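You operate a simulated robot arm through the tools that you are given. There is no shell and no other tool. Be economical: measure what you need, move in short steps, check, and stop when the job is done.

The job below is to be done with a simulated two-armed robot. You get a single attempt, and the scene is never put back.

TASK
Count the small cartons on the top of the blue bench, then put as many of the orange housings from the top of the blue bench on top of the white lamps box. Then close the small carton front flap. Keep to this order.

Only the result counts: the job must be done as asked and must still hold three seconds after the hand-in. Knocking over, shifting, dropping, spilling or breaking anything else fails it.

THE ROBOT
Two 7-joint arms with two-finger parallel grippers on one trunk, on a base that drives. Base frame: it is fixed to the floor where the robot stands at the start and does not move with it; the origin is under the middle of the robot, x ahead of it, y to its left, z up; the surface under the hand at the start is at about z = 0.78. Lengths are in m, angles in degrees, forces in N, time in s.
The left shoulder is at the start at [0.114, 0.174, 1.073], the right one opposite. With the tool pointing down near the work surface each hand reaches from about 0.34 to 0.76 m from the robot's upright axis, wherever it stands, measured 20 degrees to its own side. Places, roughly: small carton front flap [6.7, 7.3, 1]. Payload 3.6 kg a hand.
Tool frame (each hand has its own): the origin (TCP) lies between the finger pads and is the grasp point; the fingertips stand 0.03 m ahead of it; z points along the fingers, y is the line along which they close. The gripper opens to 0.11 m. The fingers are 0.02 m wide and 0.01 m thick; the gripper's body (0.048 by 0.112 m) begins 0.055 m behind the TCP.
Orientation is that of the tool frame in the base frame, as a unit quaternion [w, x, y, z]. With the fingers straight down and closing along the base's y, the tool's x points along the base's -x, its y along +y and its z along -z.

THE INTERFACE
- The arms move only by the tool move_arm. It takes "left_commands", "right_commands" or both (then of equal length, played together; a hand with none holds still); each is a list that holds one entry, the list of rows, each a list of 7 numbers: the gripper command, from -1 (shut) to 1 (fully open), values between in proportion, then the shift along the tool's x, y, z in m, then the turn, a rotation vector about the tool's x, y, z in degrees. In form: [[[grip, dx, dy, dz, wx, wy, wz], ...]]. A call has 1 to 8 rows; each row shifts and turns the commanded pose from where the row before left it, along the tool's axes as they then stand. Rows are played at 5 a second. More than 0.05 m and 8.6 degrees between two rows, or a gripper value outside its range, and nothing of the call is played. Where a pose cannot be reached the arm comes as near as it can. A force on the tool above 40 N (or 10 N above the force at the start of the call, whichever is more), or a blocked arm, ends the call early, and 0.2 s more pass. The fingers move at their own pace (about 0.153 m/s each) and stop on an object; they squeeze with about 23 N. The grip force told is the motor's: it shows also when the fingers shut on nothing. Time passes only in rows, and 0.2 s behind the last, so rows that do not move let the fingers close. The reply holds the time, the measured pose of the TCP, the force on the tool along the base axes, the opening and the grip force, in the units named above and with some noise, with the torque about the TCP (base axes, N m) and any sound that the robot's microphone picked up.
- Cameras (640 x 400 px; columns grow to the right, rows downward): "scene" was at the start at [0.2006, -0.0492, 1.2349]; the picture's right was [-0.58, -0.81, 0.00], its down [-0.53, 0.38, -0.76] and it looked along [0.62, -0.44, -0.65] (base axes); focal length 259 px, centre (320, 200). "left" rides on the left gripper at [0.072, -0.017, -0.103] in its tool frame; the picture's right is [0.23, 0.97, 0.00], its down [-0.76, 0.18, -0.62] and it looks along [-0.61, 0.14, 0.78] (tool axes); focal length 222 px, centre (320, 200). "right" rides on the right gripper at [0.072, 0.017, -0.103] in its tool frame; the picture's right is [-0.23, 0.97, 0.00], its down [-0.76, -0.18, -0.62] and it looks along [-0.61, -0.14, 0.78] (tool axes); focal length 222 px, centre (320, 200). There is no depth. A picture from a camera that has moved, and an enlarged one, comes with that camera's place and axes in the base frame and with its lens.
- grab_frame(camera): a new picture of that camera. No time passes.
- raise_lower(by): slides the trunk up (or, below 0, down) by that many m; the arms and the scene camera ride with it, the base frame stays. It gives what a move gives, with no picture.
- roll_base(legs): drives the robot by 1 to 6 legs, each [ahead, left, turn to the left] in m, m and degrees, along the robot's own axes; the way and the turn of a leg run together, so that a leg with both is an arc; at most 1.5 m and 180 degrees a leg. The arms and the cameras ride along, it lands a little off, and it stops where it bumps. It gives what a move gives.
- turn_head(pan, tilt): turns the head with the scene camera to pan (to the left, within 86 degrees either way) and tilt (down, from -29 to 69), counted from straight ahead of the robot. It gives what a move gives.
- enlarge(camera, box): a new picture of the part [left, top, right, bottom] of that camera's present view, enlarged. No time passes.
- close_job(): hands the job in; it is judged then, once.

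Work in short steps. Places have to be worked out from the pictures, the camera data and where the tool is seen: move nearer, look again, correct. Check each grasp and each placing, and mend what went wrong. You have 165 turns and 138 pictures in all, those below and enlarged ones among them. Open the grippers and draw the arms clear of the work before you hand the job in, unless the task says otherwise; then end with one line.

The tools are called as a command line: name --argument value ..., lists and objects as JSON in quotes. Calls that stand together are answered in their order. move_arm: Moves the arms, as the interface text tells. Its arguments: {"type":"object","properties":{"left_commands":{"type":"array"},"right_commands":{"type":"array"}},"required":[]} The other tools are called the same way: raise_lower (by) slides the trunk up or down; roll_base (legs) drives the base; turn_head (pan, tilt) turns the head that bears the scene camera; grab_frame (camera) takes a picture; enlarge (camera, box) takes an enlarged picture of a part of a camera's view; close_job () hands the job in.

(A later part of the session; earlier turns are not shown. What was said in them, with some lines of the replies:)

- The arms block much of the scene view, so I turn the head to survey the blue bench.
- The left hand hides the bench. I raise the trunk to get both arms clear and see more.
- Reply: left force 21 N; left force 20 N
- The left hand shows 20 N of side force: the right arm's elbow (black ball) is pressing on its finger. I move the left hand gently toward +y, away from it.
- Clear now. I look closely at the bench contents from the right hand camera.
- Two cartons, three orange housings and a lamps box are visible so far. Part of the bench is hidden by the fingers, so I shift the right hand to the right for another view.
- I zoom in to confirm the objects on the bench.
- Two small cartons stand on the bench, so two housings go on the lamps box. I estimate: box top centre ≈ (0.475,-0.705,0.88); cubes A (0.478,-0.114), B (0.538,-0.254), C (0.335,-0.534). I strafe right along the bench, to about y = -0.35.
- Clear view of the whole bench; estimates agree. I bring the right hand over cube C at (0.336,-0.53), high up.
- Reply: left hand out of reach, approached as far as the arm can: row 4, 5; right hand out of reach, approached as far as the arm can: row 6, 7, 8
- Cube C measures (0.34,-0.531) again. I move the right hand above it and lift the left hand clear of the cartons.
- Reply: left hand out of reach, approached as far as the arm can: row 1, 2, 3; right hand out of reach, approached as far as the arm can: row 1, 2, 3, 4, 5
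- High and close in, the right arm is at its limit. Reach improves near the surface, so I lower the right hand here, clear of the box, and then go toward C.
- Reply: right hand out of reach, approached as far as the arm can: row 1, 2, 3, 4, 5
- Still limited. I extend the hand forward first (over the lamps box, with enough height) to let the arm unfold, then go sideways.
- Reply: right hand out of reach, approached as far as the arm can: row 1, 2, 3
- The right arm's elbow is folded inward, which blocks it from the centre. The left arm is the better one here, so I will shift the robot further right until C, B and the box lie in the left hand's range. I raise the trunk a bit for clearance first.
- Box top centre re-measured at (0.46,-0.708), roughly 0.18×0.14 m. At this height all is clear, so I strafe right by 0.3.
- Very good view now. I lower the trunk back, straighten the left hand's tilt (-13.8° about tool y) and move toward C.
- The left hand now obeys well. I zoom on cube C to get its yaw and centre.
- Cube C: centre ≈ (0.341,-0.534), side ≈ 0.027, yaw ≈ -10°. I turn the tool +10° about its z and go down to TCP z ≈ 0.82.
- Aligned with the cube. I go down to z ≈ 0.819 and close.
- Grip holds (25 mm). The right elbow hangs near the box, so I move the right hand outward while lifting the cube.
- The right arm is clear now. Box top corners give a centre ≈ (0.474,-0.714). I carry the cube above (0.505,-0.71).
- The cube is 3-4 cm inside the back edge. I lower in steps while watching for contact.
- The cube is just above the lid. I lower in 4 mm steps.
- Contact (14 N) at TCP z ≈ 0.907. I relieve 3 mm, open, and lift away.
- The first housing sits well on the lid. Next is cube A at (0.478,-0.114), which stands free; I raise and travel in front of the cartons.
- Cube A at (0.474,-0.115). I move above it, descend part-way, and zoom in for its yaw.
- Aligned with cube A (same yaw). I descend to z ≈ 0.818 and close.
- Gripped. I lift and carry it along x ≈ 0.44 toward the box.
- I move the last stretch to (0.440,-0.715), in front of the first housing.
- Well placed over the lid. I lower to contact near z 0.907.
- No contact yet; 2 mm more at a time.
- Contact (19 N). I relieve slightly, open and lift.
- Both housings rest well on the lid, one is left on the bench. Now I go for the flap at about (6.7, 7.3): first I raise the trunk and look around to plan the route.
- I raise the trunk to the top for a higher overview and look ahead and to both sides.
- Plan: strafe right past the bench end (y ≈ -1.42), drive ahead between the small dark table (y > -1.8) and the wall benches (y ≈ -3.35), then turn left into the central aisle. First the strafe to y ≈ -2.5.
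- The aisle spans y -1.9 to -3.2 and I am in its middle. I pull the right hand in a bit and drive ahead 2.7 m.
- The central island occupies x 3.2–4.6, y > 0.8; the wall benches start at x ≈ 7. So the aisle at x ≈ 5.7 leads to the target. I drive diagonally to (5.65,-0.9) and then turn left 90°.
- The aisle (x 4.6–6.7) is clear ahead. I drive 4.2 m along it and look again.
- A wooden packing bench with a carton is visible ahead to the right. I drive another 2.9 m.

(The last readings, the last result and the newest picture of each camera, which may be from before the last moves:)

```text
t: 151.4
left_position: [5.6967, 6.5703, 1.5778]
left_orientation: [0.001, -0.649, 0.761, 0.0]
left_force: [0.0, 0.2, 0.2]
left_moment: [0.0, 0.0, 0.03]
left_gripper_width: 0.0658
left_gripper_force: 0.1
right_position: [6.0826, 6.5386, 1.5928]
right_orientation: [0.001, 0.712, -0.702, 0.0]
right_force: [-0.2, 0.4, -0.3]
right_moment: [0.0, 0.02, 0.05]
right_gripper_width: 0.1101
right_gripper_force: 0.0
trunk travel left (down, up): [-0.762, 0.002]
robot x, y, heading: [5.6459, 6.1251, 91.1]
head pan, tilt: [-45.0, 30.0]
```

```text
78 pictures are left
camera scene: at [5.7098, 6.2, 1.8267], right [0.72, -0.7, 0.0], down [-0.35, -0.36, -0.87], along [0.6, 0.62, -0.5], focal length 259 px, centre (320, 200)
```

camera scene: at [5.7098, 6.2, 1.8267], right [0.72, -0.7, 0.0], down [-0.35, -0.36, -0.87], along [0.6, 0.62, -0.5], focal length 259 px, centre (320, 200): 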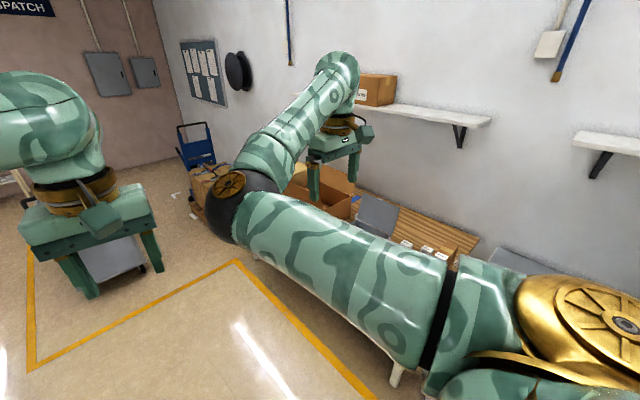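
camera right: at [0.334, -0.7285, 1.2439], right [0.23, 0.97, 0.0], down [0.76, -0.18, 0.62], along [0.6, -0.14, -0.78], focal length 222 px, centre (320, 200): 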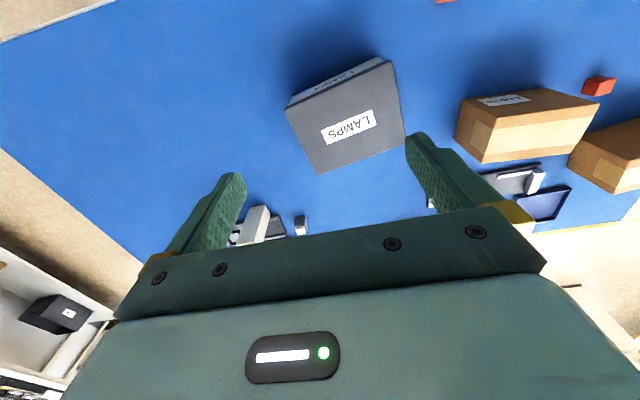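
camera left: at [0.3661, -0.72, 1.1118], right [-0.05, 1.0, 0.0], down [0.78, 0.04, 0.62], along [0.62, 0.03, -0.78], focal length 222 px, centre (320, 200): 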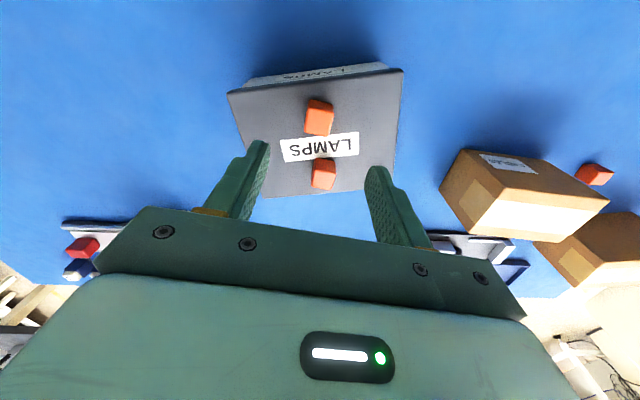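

An open carton stands on the wooden bench ahead right. I turn right 90° to face the bench and strafe left toward y ≈ 7.

roll_base --legs '[[0, 0, -91], [0, 0.7, 0]]'

turn_head --pan 15 --tilt 40

grab_frame --camera "scene"

grab_frame --camera "left"

```text
t: 159.1
left_position: [6.074, 6.7799, 1.5789]
left_orientation: [0.001, 0.07, 0.998, 0.0]
left_force: [-0.6, -0.7, 0.6]
left_moment: [0.0, 0.0, -0.02]
left_gripper_width: 0.066
left_gripper_force: 0.1
right_position: [6.0488, 6.395, 1.5928]
right_orientation: [0.0, -0.015, 1.0, 0.002]
right_force: [-0.8, -0.8, 0.0]
right_moment: [0.03, 0.0, 0.0]
right_gripper_width: 0.1099
right_gripper_force: 0.0
trunk travel left (down, up): [-0.762, 0.002]
robot x, y, heading: [5.6276, 6.8242, 1.2]
head pan, tilt: [-45.0, 30.0]
```

```text
t: 160.4
left_position: [6.0747, 6.7812, 1.5785]
left_orientation: [0.001, 0.07, 0.998, -0.001]
left_force: [-0.4, 0.5, 0.0]
left_moment: [-0.04, -0.01, 0.03]
left_gripper_width: 0.0661
left_gripper_force: 0.0
right_position: [6.0506, 6.3951, 1.5924]
right_orientation: [0.0, -0.015, 1.0, 0.001]
right_force: [0.0, -0.7, -0.1]
right_moment: [0.0, -0.01, 0.04]
right_gripper_width: 0.11
right_gripper_force: 0.0
trunk travel left (down, up): [-0.762, 0.002]
robot x, y, heading: [5.6279, 6.8303, 1.9]
head pan, tilt: [15.0, 40.0]
```

```text
77 pictures are left
camera scene: at [5.7202, 6.8502, 1.8113], right [0.29, -0.96, 0.0], down [-0.62, -0.18, -0.77], along [0.73, 0.22, -0.64], focal length 259 px, centre (320, 200)
```

scene: 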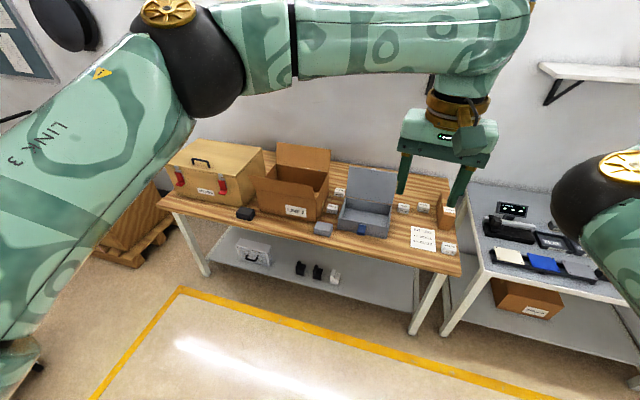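

```text
76 pictures are left
camera left: at [6.0003, 6.7753, 1.6809], right [-0.09, 1.0, 0.0], down [0.78, 0.07, 0.62], along [0.62, 0.05, -0.78], focal length 222 px, centre (320, 200)
```

left: 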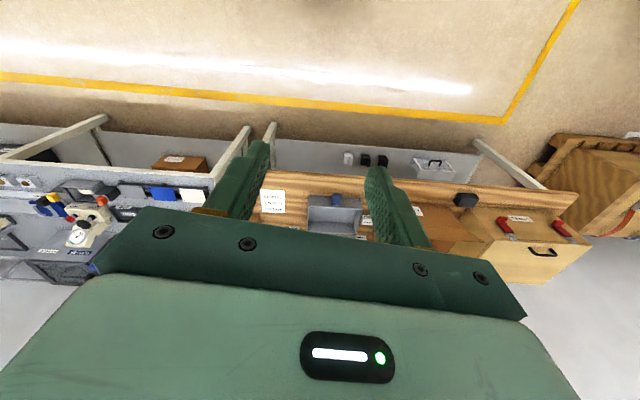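

I zoom on the open carton and surroundings.

enlarge --camera "scene" --box '[220, 120, 476, 280]'

```text
2.50 times, centred on (348, 200) of scene
camera zoom: at [5.7202, 6.8502, 1.8113], right [0.29, -0.96, 0.0], down [-0.62, -0.18, -0.77], along [0.73, 0.22, -0.64], focal length 649 px, centre (250, 200)
```

zoom: 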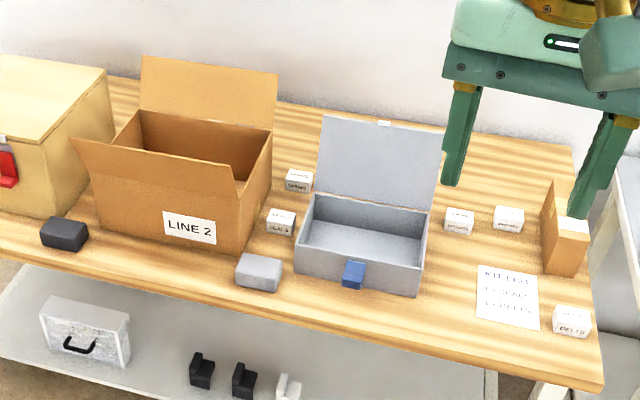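

That "LINE 2" carton, front rim near (6.64, 7.30), matches the given place; its front flap stands up leaning outward. I move closer, with the carton in the left hand's range.

roll_base --legs '[[0.42, 0.3, -1.9]]'

turn_head --pan 12 --tilt 50

grab_frame --camera "scene"

grab_frame --camera "left"

```text
t: 163.4
left_position: [6.494, 7.0769, 1.5775]
left_orientation: [0.001, 0.088, 0.996, 0.0]
left_force: [0.2, -0.1, -0.5]
left_moment: [-0.02, 0.03, -0.02]
left_gripper_width: 0.0659
left_gripper_force: 0.0
right_position: [6.455, 6.6922, 1.5925]
right_orientation: [-0.001, 0.002, 1.0, 0.001]
right_force: [0.4, -0.2, -0.6]
right_moment: [0.05, -0.02, 0.0]
right_gripper_width: 0.1099
right_gripper_force: 0.1
trunk travel left (down, up): [-0.762, 0.002]
robot x, y, heading: [6.05, 7.1346, -0.0]
head pan, tilt: [15.0, 40.0]
```

```text
t: 164.1
left_position: [6.4942, 7.0767, 1.5777]
left_orientation: [0.0, 0.086, 0.996, -0.002]
left_force: [0.0, 0.6, 0.0]
left_moment: [0.01, -0.03, 0.02]
left_gripper_width: 0.0662
left_gripper_force: 0.1
right_position: [6.4568, 6.6927, 1.5927]
right_orientation: [0.001, 0.001, 1.0, 0.0]
right_force: [0.4, -0.3, -0.4]
right_moment: [0.03, 0.01, 0.0]
right_gripper_width: 0.1099
right_gripper_force: 0.2
trunk travel left (down, up): [-0.762, 0.002]
robot x, y, heading: [6.0526, 7.1309, -0.4]
head pan, tilt: [12.0, 50.0]
```

```text
74 pictures are left
camera scene: at [6.1363, 7.152, 1.7971], right [0.2, -0.98, 0.0], down [-0.75, -0.16, -0.64], along [0.63, 0.13, -0.77], focal length 259 px, centre (320, 200)
```

scene: 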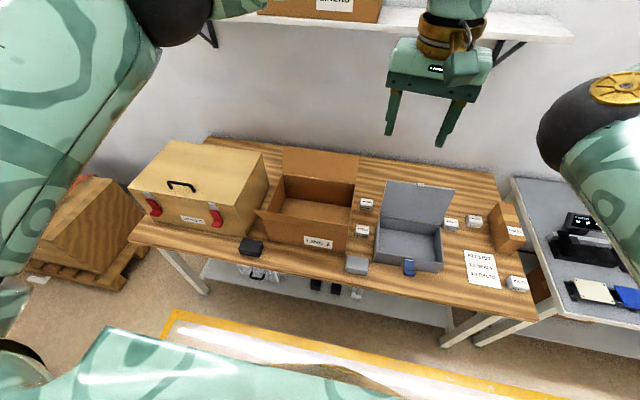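

```text
73 pictures are left
camera left: at [6.4204, 7.0738, 1.6808], right [-0.05, 1.0, 0.0], down [0.78, 0.04, 0.62], along [0.62, 0.03, -0.78], focal length 222 px, centre (320, 200)
```

left: 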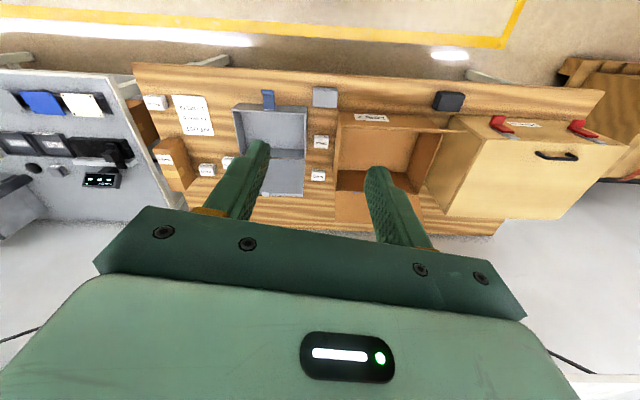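

I zoom in from both cameras to get the flap's geometry.

enlarge --camera "scene" --box '[240, 140, 400, 280]'

enlarge --camera "left" --box '[310, 80, 470, 220]'

```text
2.86 times, centred on (320, 210) of scene
camera zoom: at [6.1363, 7.152, 1.7971], right [0.2, -0.98, 0.0], down [-0.75, -0.16, -0.64], along [0.63, 0.13, -0.77], focal length 741 px, centre (320, 171)
```

zoom: 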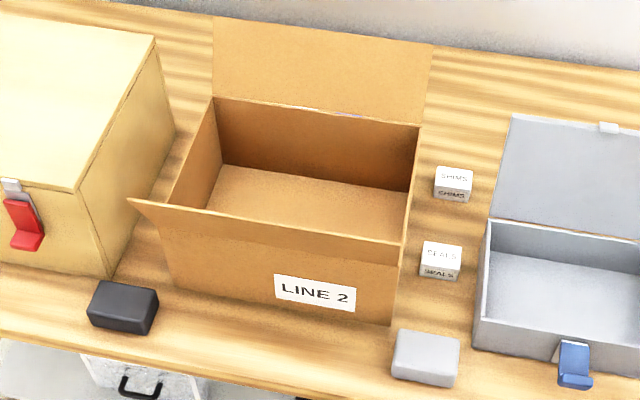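

```text
2.86 times, centred on (390, 150) of left
camera zoom: at [6.4204, 7.0738, 1.6808], right [-0.05, 1.0, 0.0], down [0.78, 0.04, 0.62], along [0.62, 0.03, -0.78], focal length 635 px, centre (120, 343)
```

zoom: 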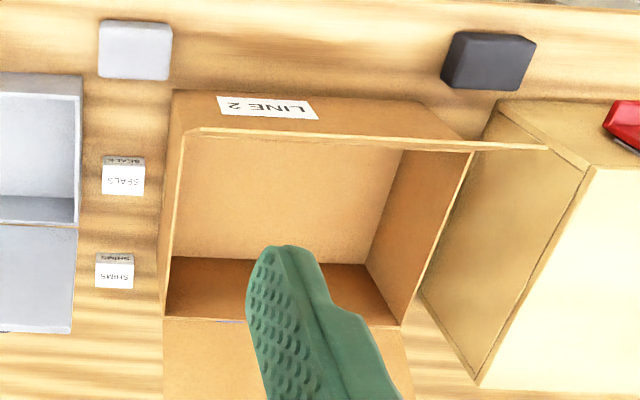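

Geometry estimate: bench z ≈ 0.82, carton front face x ≈ 6.667, y 7.155–7.49, rim/hinge z ≈ 0.98; the flap is ~0.12 high, leaning outward ~15° (top near x 6.63, z 1.1). I drive 0.1 m closer and lower the trunk.

roll_base --legs '[[0.1, 0, 0]]'

raise_lower --by -0.25

grab_frame --camera "scene"

```text
t: 165.3
left_position: [6.5813, 7.0767, 1.582]
left_orientation: [0.006, 0.088, 0.996, -0.001]
left_force: [-0.6, 0.5, 0.1]
left_moment: [0.01, -0.06, 0.01]
left_gripper_width: 0.066
left_gripper_force: 0.1
right_position: [6.5432, 6.6914, 1.5968]
right_orientation: [0.005, 0.002, 1.0, 0.001]
right_force: [-0.4, 0.3, 0.0]
right_moment: [0.02, -0.07, -0.01]
right_gripper_width: 0.1101
right_gripper_force: 0.2
trunk travel left (down, up): [-0.762, 0.002]
robot x, y, heading: [6.1545, 7.1352, -0.0]
head pan, tilt: [12.0, 50.0]
```

```text
t: 167.9
left_position: [6.5957, 7.077, 1.3281]
left_orientation: [0.001, 0.089, 0.996, -0.001]
left_force: [0.3, 0.2, 0.4]
left_moment: [0.01, 0.0, 0.0]
left_gripper_width: 0.0661
left_gripper_force: 0.2
right_position: [6.5569, 6.6921, 1.3433]
right_orientation: [0.0, 0.002, 1.0, 0.0]
right_force: [0.5, -0.1, -0.5]
right_moment: [-0.01, 0.0, 0.01]
right_gripper_width: 0.1099
right_gripper_force: 0.0
trunk travel left (down, up): [-0.512, 0.252]
robot x, y, heading: [6.1518, 7.1404, -0.4]
head pan, tilt: [12.0, 50.0]
```

```text
70 pictures are left
camera scene: at [6.2493, 7.1518, 1.547], right [0.2, -0.98, 0.0], down [-0.75, -0.16, -0.64], along [0.63, 0.13, -0.77], focal length 259 px, centre (320, 200)
```

scene: 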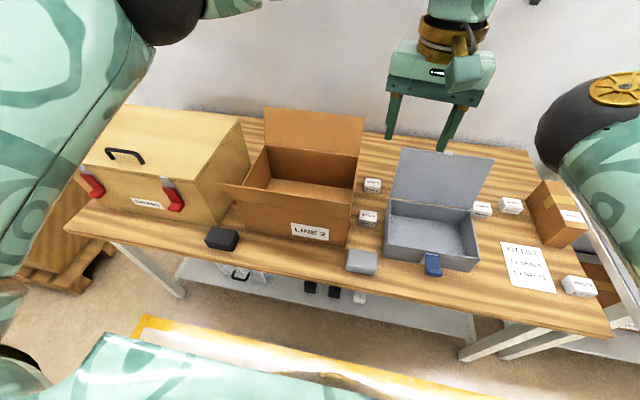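

I lower 0.1 m more, then straighten the hand's yaw and bring it to (6.55, 7.32), in front of the flap, still above it.

raise_lower --by -0.1

move_arm --left_commands '[[[0.2, 0.02, 0, 0, 0, 0, -5], [0.2, 0.025, 0, 0, 0, 0, -5], [0.2, 0, 0.045, 0, 0, 0, 0], [0.2, 0, 0.05, 0, 0, 0, 0], [0.2, 0, 0.05, 0, 0, 0, 0], [0.2, 0, 0.05, 0, 0, 0, 0], [0.2, 0, 0.045, 0, 0, 0, 0], [0.2, 0, 0, 0, 0, 0, 0]]]'

grab_frame --camera "left"

grab_frame --camera "scene"

```text
t: 169.2
left_position: [6.5936, 7.077, 1.2301]
left_orientation: [0.002, 0.089, 0.996, -0.001]
left_force: [-0.1, 0.2, 0.3]
left_moment: [0.02, 0.0, 0.04]
left_gripper_width: 0.0659
left_gripper_force: 0.0
right_position: [6.5571, 6.693, 1.2432]
right_orientation: [0.001, 0.003, 1.0, 0.001]
right_force: [0.0, -0.8, -0.8]
right_moment: [0.03, -0.03, -0.06]
right_gripper_width: 0.1098
right_gripper_force: 0.1
trunk travel left (down, up): [-0.412, 0.352]
robot x, y, heading: [6.1553, 7.1342, -0.1]
head pan, tilt: [12.0, 50.0]
```

```text
t: 171.0
left_position: [6.5514, 7.3243, 1.2288]
left_orientation: [0.001, 0.002, 1.0, 0.0]
left_force: [0.0, 0.3, 0.3]
left_moment: [0.02, 0.02, -0.05]
left_gripper_width: 0.0663
left_gripper_force: 0.1
right_position: [6.5571, 6.6915, 1.2431]
right_orientation: [0.0, 0.003, 1.0, 0.001]
right_force: [-0.1, 0.3, -0.4]
right_moment: [0.01, -0.01, 0.0]
right_gripper_width: 0.11
right_gripper_force: 0.0
trunk travel left (down, up): [-0.412, 0.352]
robot x, y, heading: [6.1504, 7.1349, -0.4]
head pan, tilt: [12.0, 50.0]
```

```text
69 pictures are left
camera left: at [6.4788, 7.3082, 1.3315], right [-0.22, 0.97, 0.0], down [0.76, 0.17, 0.62], along [0.61, 0.14, -0.78], focal length 222 px, centre (320, 200)
```

left: 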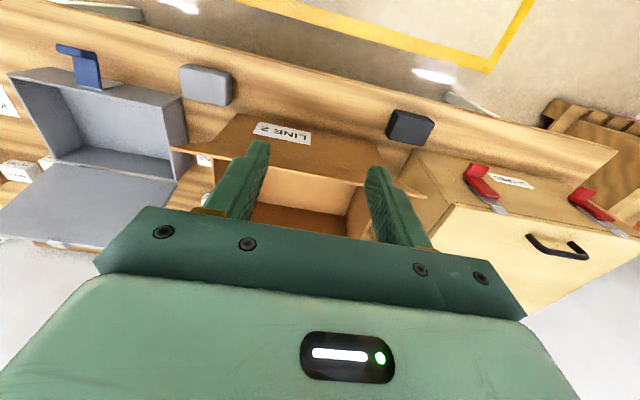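

```text
68 pictures are left
camera scene: at [6.2691, 7.1508, 1.4462], right [0.2, -0.98, 0.0], down [-0.75, -0.15, -0.64], along [0.63, 0.13, -0.77], focal length 259 px, centre (320, 200)
```

scene: 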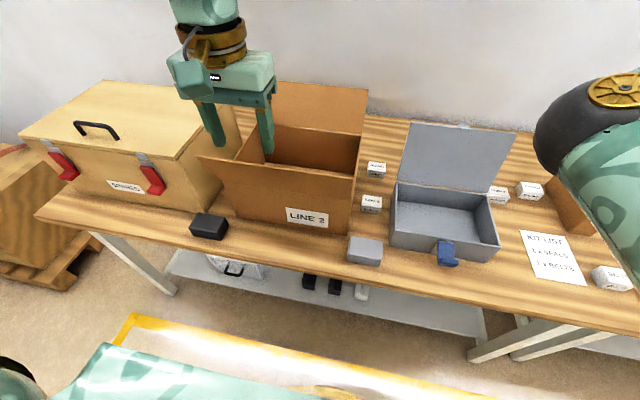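

The flap top edge is at x ≈ 6.61–6.63, z ≈ 1.1, and the hand is in front of it. I descend to tip z ≈ 1.06.

move_arm --left_commands '[[[0.2, 0, 0, 0.035, 0, 0, 0], [0.2, 0, 0, 0.035, 0, 0, 0], [0.2, 0, 0, 0.035, 0, 0, 0], [0.2, 0, 0, 0.034, 0, 0, 0], [0.2, 0, 0, 0, 0, 0, 0]]]'

grab_frame --camera "left"

enlarge --camera "scene" --box '[160, 60, 400, 210]'

```text
t: 172.2
left_position: [6.5509, 7.3213, 1.0893]
left_orientation: [0.0, 0.002, 1.0, 0.0]
left_force: [0.0, -0.4, 0.2]
left_moment: [-0.03, -0.03, 0.01]
left_gripper_width: 0.0661
left_gripper_force: 0.0
right_position: [6.5565, 6.6923, 1.2437]
right_orientation: [0.001, 0.002, 1.0, -0.001]
right_force: [0.1, -0.2, -0.1]
right_moment: [0.02, -0.02, -0.03]
right_gripper_width: 0.1101
right_gripper_force: 0.1
trunk travel left (down, up): [-0.412, 0.352]
robot x, y, heading: [6.154, 7.1351, -0.5]
head pan, tilt: [12.0, 50.0]
```

```text
67 pictures are left
camera left: at [6.4776, 7.3056, 1.1923], right [-0.22, 0.97, 0.0], down [0.76, 0.18, 0.62], along [0.61, 0.14, -0.78], focal length 222 px, centre (320, 200)
```

left: 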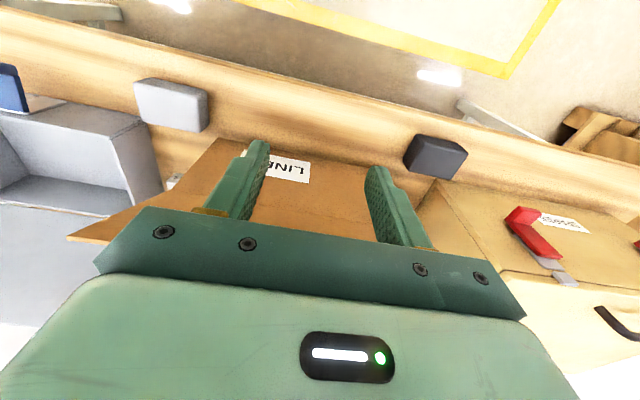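

```text
2.67 times, centred on (280, 135) of scene
camera zoom: at [6.2683, 7.1518, 1.4463], right [0.2, -0.98, 0.0], down [-0.75, -0.16, -0.64], along [0.63, 0.13, -0.77], focal length 692 px, centre (427, 373)
```

zoom: 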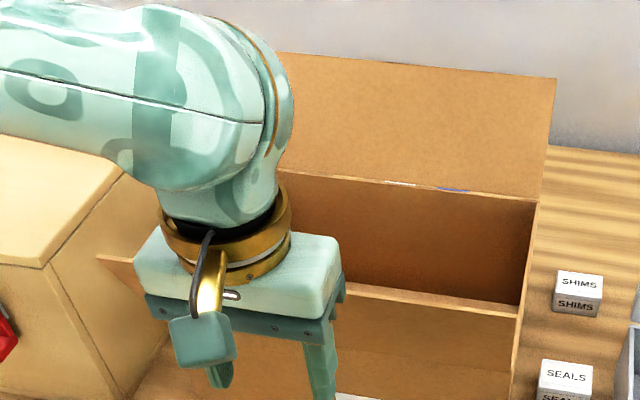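

I push forward gently toward vertical.

move_arm --left_commands '[[[0.2, -0.03, 0, 0, 0, 0, 0], [0.2, -0.03, 0, 0, 0, 0, 0], [0.2, -0.015, 0, 0, 0, 0, 0], [0.2, -0.015, 0, -0.005, 0, 0, 0], [0.2, -0.015, 0, -0.005, 0, 0, 0], [0.2, 0, 0, 0, 0, 0, 0]]]'

grab_frame --camera "left"

enlarge --camera "scene" --box '[160, 60, 400, 210]'

```text
t: 173.6
left_position: [6.657, 7.3221, 1.0993]
left_orientation: [0.002, 0.001, 1.0, -0.001]
left_force: [-1.4, 1.0, 12.4]
left_moment: [0.54, -0.14, 0.11]
left_gripper_width: 0.0666
left_gripper_force: 0.6
right_position: [6.5556, 6.6935, 1.243]
right_orientation: [0.001, 0.003, 1.0, 0.001]
right_force: [0.0, 0.4, 0.2]
right_moment: [-0.03, 0.04, 0.0]
right_gripper_width: 0.1099
right_gripper_force: 0.0
trunk travel left (down, up): [-0.412, 0.352]
robot x, y, heading: [6.1566, 7.1384, -0.4]
head pan, tilt: [12.0, 50.0]
```

```text
65 pictures are left
camera left: at [6.583, 7.3064, 1.2023], right [-0.22, 0.97, 0.0], down [0.76, 0.18, 0.62], along [0.61, 0.14, -0.78], focal length 222 px, centre (320, 200)
```

left: 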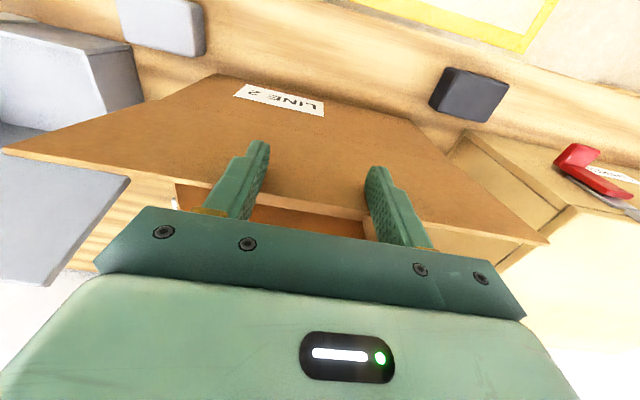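

```text
2.67 times, centred on (280, 135) of scene
camera zoom: at [6.2673, 7.1516, 1.4464], right [0.2, -0.98, 0.0], down [-0.75, -0.16, -0.64], along [0.63, 0.13, -0.77], focal length 692 px, centre (427, 373)
```

zoom: 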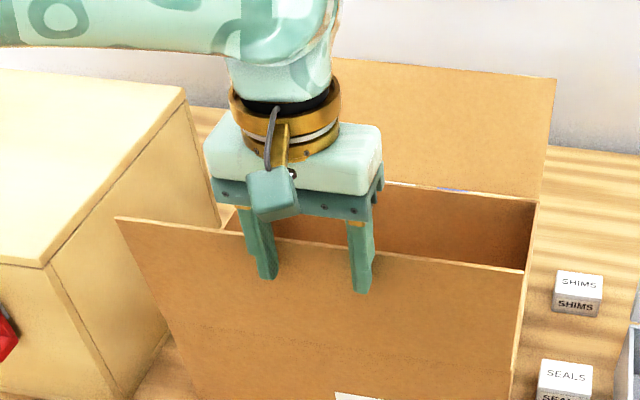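

The flap is vertical now (top at x ≈ 6.667, z ≈ 1.097). I go on along the arc inward.

move_arm --left_commands '[[[0.2, -0.012, 0, -0.001, 0, 0, 0], [0.2, -0.012, 0, 0.002, 0, 0, 0], [0.2, -0.012, 0, 0.003, 0, 0, 0], [0.2, -0.012, 0, 0.005, 0, 0, 0], [0.2, 0, 0, 0, 0, 0, 0]]]'

enlarge --camera "scene" --box '[160, 60, 400, 210]'

```text
t: 174.8
left_position: [6.7052, 7.3231, 1.0888]
left_orientation: [0.0, 0.002, 1.0, -0.001]
left_force: [-0.2, -0.5, 0.5]
left_moment: [0.01, -0.03, 0.01]
left_gripper_width: 0.0661
left_gripper_force: 0.0
right_position: [6.5565, 6.6919, 1.2432]
right_orientation: [0.001, 0.002, 1.0, 0.001]
right_force: [-0.7, 0.7, -0.1]
right_moment: [-0.02, -0.02, 0.0]
right_gripper_width: 0.11
right_gripper_force: 0.1
trunk travel left (down, up): [-0.412, 0.352]
robot x, y, heading: [6.1545, 7.135, -0.4]
head pan, tilt: [12.0, 50.0]
```

```text
2.67 times, centred on (280, 135) of scene
camera zoom: at [6.2683, 7.1519, 1.4463], right [0.2, -0.98, 0.0], down [-0.75, -0.16, -0.64], along [0.63, 0.13, -0.77], focal length 692 px, centre (427, 373)
```

zoom: 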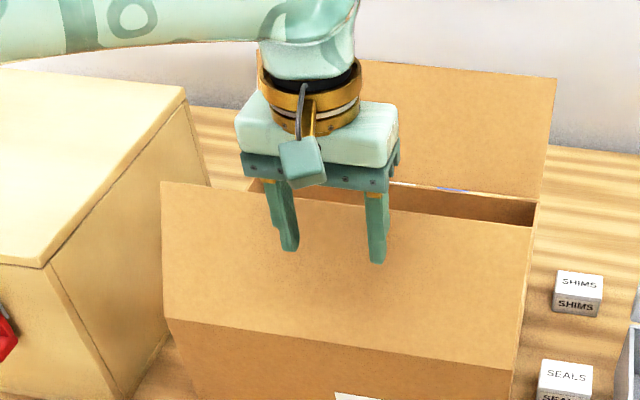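

The flap is now leaning inward by about 40° and stays. I continue over and downward.

move_arm --left_commands '[[[0.2, -0.012, 0, 0.007, 0, 0, 0], [0.2, -0.012, 0, 0.009, 0, 0, 0], [0.2, -0.01, 0, 0.011, 0, 0, 0], [0.2, -0.008, 0, 0.012, 0, 0, 0], [0.2, -0.006, 0, 0.012, 0, 0, 0], [0.2, -0.004, 0, 0.01, 0, 0, 0], [0.2, 0, 0, 0, 0, 0, 0]]]'

enlarge --camera "scene" --box '[160, 60, 400, 210]'

grab_frame --camera "left"

```text
t: 176.4
left_position: [6.7577, 7.3219, 1.0284]
left_orientation: [0.001, 0.002, 1.0, 0.0]
left_force: [-0.6, -0.2, -0.1]
left_moment: [0.0, -0.03, 0.0]
left_gripper_width: 0.0661
left_gripper_force: 0.1
right_position: [6.5568, 6.6927, 1.244]
right_orientation: [0.001, 0.003, 1.0, 0.0]
right_force: [-1.0, 0.5, 0.3]
right_moment: [-0.01, -0.01, 0.01]
right_gripper_width: 0.11
right_gripper_force: 0.0
trunk travel left (down, up): [-0.412, 0.352]
robot x, y, heading: [6.1532, 7.1382, -0.4]
head pan, tilt: [12.0, 50.0]
```

```text
2.67 times, centred on (280, 135) of scene
camera zoom: at [6.2686, 7.1519, 1.4462], right [0.2, -0.98, 0.0], down [-0.75, -0.16, -0.64], along [0.63, 0.13, -0.77], focal length 692 px, centre (427, 373)
```

zoom: 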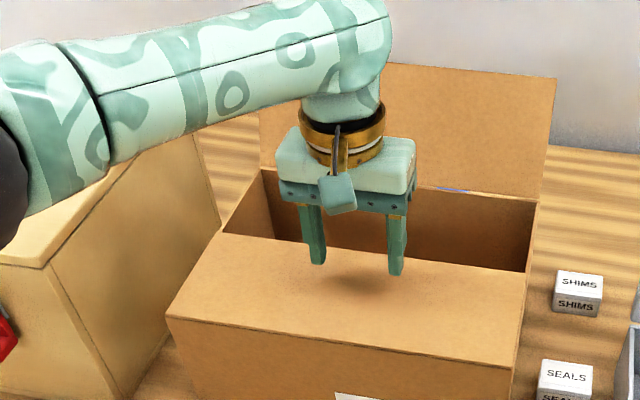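

```text
61 pictures are left
camera left: at [6.6846, 7.3053, 1.1323], right [-0.22, 0.97, 0.0], down [0.76, 0.18, 0.62], along [0.61, 0.14, -0.78], focal length 222 px, centre (320, 200)
```

left: 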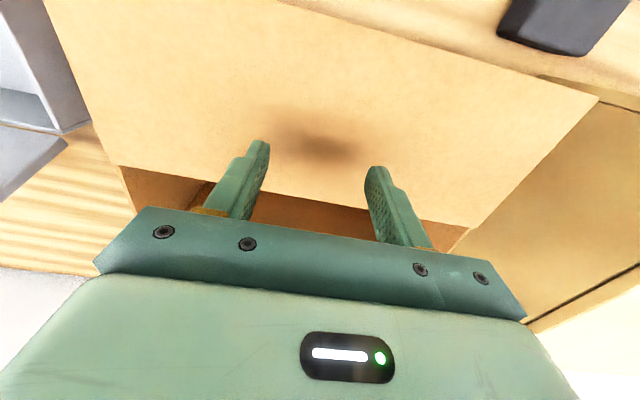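

The flap has fallen to nearly horizontal (maybe 4° open). I press gently down, in small steps, to seat it.

move_arm --left_commands '[[[0.2, 0, 0, 0.006, 0, 0, 0], [0.2, 0, 0, 0.003, 0, 0, 0], [0.2, 0, 0, 0, 0, 0, 0]]]'

```text
t: 177.2
left_position: [6.7581, 7.3212, 1.0193]
left_orientation: [0.002, 0.002, 1.0, -0.001]
left_force: [0.3, -0.7, -0.4]
left_moment: [0.0, 0.03, -0.01]
left_gripper_width: 0.066
left_gripper_force: 0.2
right_position: [6.5576, 6.693, 1.2427]
right_orientation: [0.0, 0.002, 1.0, 0.0]
right_force: [-1.1, -0.4, 0.0]
right_moment: [0.0, 0.01, -0.02]
right_gripper_width: 0.11
right_gripper_force: 0.0
trunk travel left (down, up): [-0.412, 0.352]
robot x, y, heading: [6.1495, 7.1355, -0.5]
head pan, tilt: [12.0, 50.0]
```

No contact yet (tip z ≈ 0.989); a few mm more.

move_arm --left_commands '[[[0.2, 0, 0, 0.003, 0, 0, 0], [0.2, 0, 0, 0.003, 0, 0, 0], [0.2, 0, 0, 0, 0, 0, 0]]]'

enlarge --camera "scene" --box '[160, 60, 400, 210]'

```text
t: 178.0
left_position: [6.7569, 7.322, 1.0158]
left_orientation: [0.0, 0.001, 1.0, -0.001]
left_force: [0.0, 0.5, -0.4]
left_moment: [-0.04, 0.0, 0.0]
left_gripper_width: 0.0661
left_gripper_force: 0.2
right_position: [6.556, 6.6925, 1.2426]
right_orientation: [0.0, 0.003, 1.0, 0.001]
right_force: [-1.0, -0.3, 0.0]
right_moment: [0.01, 0.03, 0.01]
right_gripper_width: 0.1099
right_gripper_force: 0.2
trunk travel left (down, up): [-0.412, 0.352]
robot x, y, heading: [6.1537, 7.1339, -0.4]
head pan, tilt: [12.0, 50.0]
```

```text
2.67 times, centred on (280, 135) of scene
camera zoom: at [6.2688, 7.1518, 1.4462], right [0.2, -0.98, 0.0], down [-0.75, -0.16, -0.64], along [0.63, 0.13, -0.77], focal length 692 px, centre (427, 373)
```

zoom: 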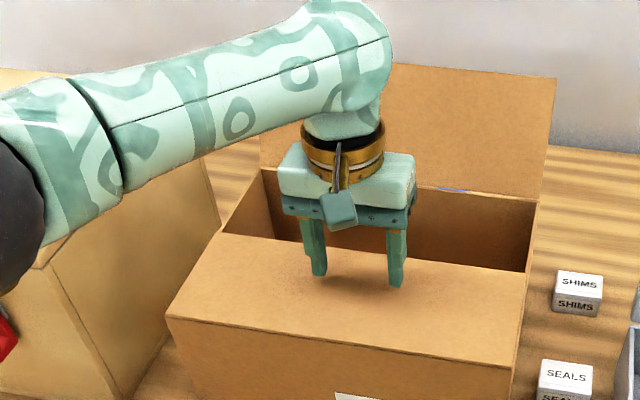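

Still no touch. Two more small steps.

move_arm --left_commands '[[[0.2, 0, 0, 0.003, 0, 0, 0], [0.2, 0, 0, 0.002, 0, 0, 0], [0.2, 0, 0, 0, 0, 0, 0]]]'

```text
t: 178.8
left_position: [6.757, 7.3219, 1.01]
left_orientation: [0.001, 0.002, 1.0, -0.001]
left_force: [0.5, 0.7, -0.5]
left_moment: [0.01, 0.0, 0.01]
left_gripper_width: 0.0662
left_gripper_force: 0.0
right_position: [6.5568, 6.693, 1.2427]
right_orientation: [-0.001, 0.002, 1.0, 0.0]
right_force: [-1.3, 0.2, 0.3]
right_moment: [0.0, -0.02, -0.01]
right_gripper_width: 0.1101
right_gripper_force: 0.0
trunk travel left (down, up): [-0.412, 0.352]
robot x, y, heading: [6.1527, 7.1374, -0.4]
head pan, tilt: [12.0, 50.0]
```

Continuing in 2–3 mm steps with a look.

move_arm --left_commands '[[[0.2, 0, 0, 0.002, 0, 0, 0], [0.2, 0, 0, 0.002, 0, 0, 0], [0.2, 0, 0, 0, 0, 0, 0]]]'

enlarge --camera "scene" --box '[220, 100, 380, 200]'

grab_frame --camera "left"

```text
t: 179.6
left_position: [6.757, 7.3204, 1.0046]
left_orientation: [0.001, 0.002, 1.0, -0.002]
left_force: [-0.3, -1.2, 0.2]
left_moment: [-0.01, -0.01, 0.0]
left_gripper_width: 0.0658
left_gripper_force: 0.1
right_position: [6.5559, 6.6922, 1.2443]
right_orientation: [0.0, 0.003, 1.0, 0.0]
right_force: [0.2, -0.5, -0.3]
right_moment: [0.0, 0.01, -0.01]
right_gripper_width: 0.1101
right_gripper_force: 0.1
trunk travel left (down, up): [-0.412, 0.352]
robot x, y, heading: [6.1494, 7.1362, 0.0]
head pan, tilt: [12.0, 50.0]
```

```text
4.00 times, centred on (300, 150) of scene
camera zoom: at [6.2687, 7.1518, 1.4462], right [0.2, -0.98, 0.0], down [-0.75, -0.16, -0.64], along [0.63, 0.13, -0.77], focal length 1038 px, centre (400, 400)
```

zoom: 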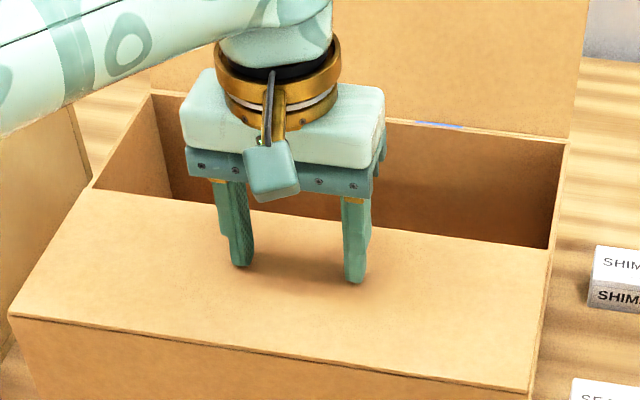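

```text
58 pictures are left
camera left: at [6.6836, 7.3046, 1.1082], right [-0.22, 0.97, 0.0], down [0.76, 0.18, 0.62], along [0.61, 0.14, -0.78], focal length 222 px, centre (320, 200)
```

left: 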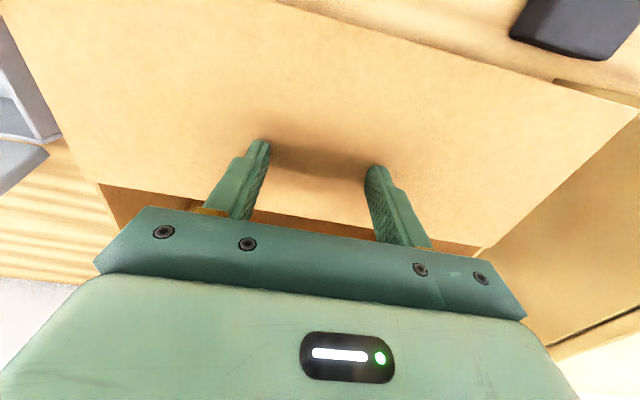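

Shadow gap is almost gone. A couple more mm.

move_arm --left_commands '[[[0.2, 0, 0, 0.002, 0, 0, 0], [0.2, 0, 0, 0.002, 0, 0, 0], [0.2, 0, 0, 0, 0, 0, 0]]]'

```text
t: 180.4
left_position: [6.7565, 7.3201, 1.0051]
left_orientation: [0.003, 0.002, 1.0, -0.001]
left_force: [4.1, 0.6, 20.6]
left_moment: [0.6, 0.07, -0.11]
left_gripper_width: 0.0659
left_gripper_force: 0.0
right_position: [6.5552, 6.692, 1.2445]
right_orientation: [0.002, 0.003, 1.0, 0.001]
right_force: [0.5, -0.4, 0.3]
right_moment: [0.01, 0.02, 0.01]
right_gripper_width: 0.1099
right_gripper_force: 0.1
trunk travel left (down, up): [-0.412, 0.352]
robot x, y, heading: [6.1502, 7.1367, -0.2]
head pan, tilt: [12.0, 50.0]
```

Firm stop with 20 N: the flap is seated. I lift the hand straight up and look.

move_arm --left_commands '[[[0.2, 0, 0, -0.01, 0, 0, 0], [0.2, 0, 0, -0.03, 0, 0, 0], [0.2, 0, 0, -0.04, 0, 0, 0], [0.2, 0, 0, -0.04, 0, 0, 0], [0.2, 0, 0, -0.04, 0, 0, 0], [0.2, 0.04, 0, -0.02, 0, 0, 0], [0.6, 0.04, 0, 0, 0, 0, 0], [1, 0.04, 0, 0, 0, 0, 0]]]'

grab_frame --camera "scene"

grab_frame --camera "left"

```text
t: 182.2
left_position: [6.6384, 7.322, 1.1818]
left_orientation: [0.001, 0.001, 1.0, -0.001]
left_force: [-0.4, 0.4, -0.7]
left_moment: [0.02, -0.01, -0.02]
left_gripper_width: 0.11
left_gripper_force: 0.0
right_position: [6.5559, 6.6916, 1.2433]
right_orientation: [0.002, 0.004, 1.0, 0.0]
right_force: [-0.6, 0.7, -0.4]
right_moment: [0.0, 0.01, -0.03]
right_gripper_width: 0.11
right_gripper_force: 0.0
trunk travel left (down, up): [-0.412, 0.352]
robot x, y, heading: [6.1529, 7.1389, -0.5]
head pan, tilt: [12.0, 50.0]
```

```text
57 pictures are left
camera scene: at [6.2675, 7.1523, 1.4463], right [0.2, -0.98, 0.0], down [-0.75, -0.16, -0.64], along [0.63, 0.13, -0.77], focal length 259 px, centre (320, 200)
```

scene: 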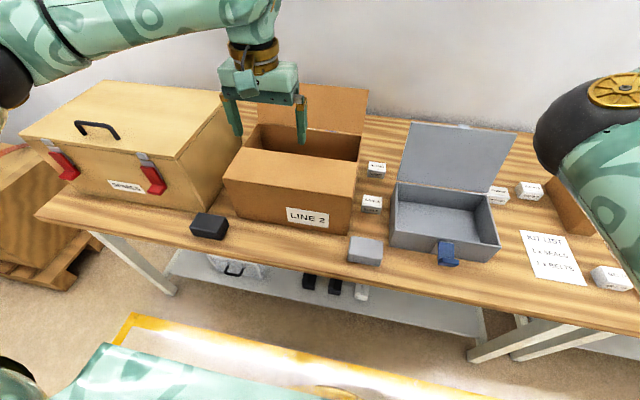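

```text
56 pictures are left
camera left: at [6.5644, 7.3061, 1.2863], right [-0.22, 0.97, 0.0], down [0.76, 0.18, 0.62], along [0.61, 0.14, -0.78], focal length 222 px, centre (320, 200)
```

left: 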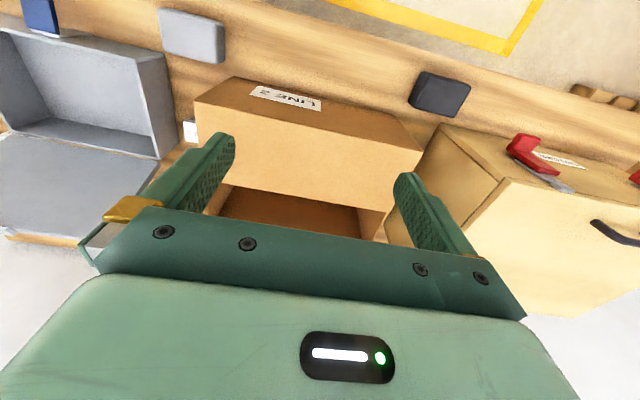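

The front flap lies closed and stays put; nothing else moved. I raise the trunk and back away from the bench.

raise_lower --by 0.2

roll_base --legs '[[-0.4, 0, 0]]'

grab_frame --camera "scene"

```text
t: 184.4
left_position: [6.6366, 7.3221, 1.3796]
left_orientation: [0.0, 0.002, 1.0, -0.001]
left_force: [0.0, 0.2, -0.2]
left_moment: [0.0, 0.0, 0.01]
left_gripper_width: 0.1101
left_gripper_force: 0.1
right_position: [6.5575, 6.6928, 1.4422]
right_orientation: [-0.001, 0.003, 1.0, 0.0]
right_force: [0.5, -1.5, -0.7]
right_moment: [0.02, 0.01, 0.04]
right_gripper_width: 0.1099
right_gripper_force: 0.1
trunk travel left (down, up): [-0.612, 0.152]
robot x, y, heading: [6.1509, 7.1349, -0.4]
head pan, tilt: [12.0, 50.0]
```

```text
t: 186.9
left_position: [6.234, 7.3243, 1.3814]
left_orientation: [0.001, 0.0, 1.0, -0.001]
left_force: [0.5, 0.6, -0.1]
left_moment: [-0.02, -0.01, 0.0]
left_gripper_width: 0.1098
left_gripper_force: 0.1
right_position: [6.1567, 6.6965, 1.4421]
right_orientation: [0.0, 0.002, 1.0, 0.0]
right_force: [0.2, 0.0, 0.6]
right_moment: [0.02, 0.02, -0.02]
right_gripper_width: 0.1101
right_gripper_force: 0.0
trunk travel left (down, up): [-0.612, 0.152]
robot x, y, heading: [5.7497, 7.1368, 0.0]
head pan, tilt: [12.0, 50.0]
```

```text
55 pictures are left
camera scene: at [5.8394, 7.1538, 1.6472], right [0.21, -0.98, 0.0], down [-0.75, -0.16, -0.64], along [0.63, 0.13, -0.77], focal length 259 px, centre (320, 200)
```

scene: 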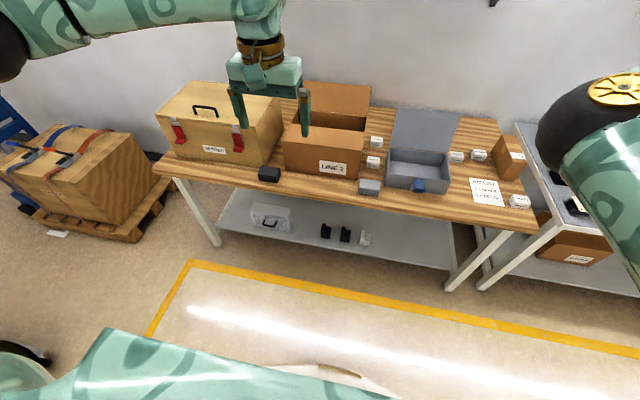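

The flap stays closed. Before handing in I check the smaller brown box at the right end of this bench, to be sure I have the right carton.

enlarge --camera "scene" --box '[440, 110, 560, 220]'

```text
3.64 times, centred on (500, 165) of scene
camera zoom: at [5.8394, 7.1538, 1.6472], right [0.21, -0.98, 0.0], down [-0.75, -0.16, -0.64], along [0.63, 0.13, -0.77], focal length 944 px, centre (-334, 327)
```

zoom: 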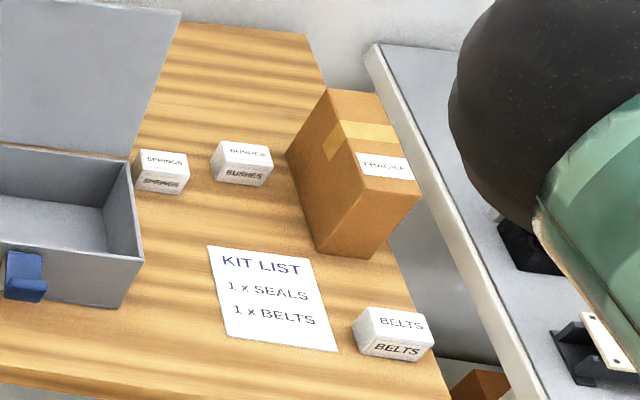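

That one is a closed, taped box marked FRAGILE, so the LINE 2 carton was the right one. Everything is done and the arms are clear; I hand in the job.

close_job

```text
The job is handed in.
```

I counted two small cartons on the blue bench, put two orange housings on top of the white lamps box, and then closed the front flap of the small carton marked LINE 2; the job is handed in.
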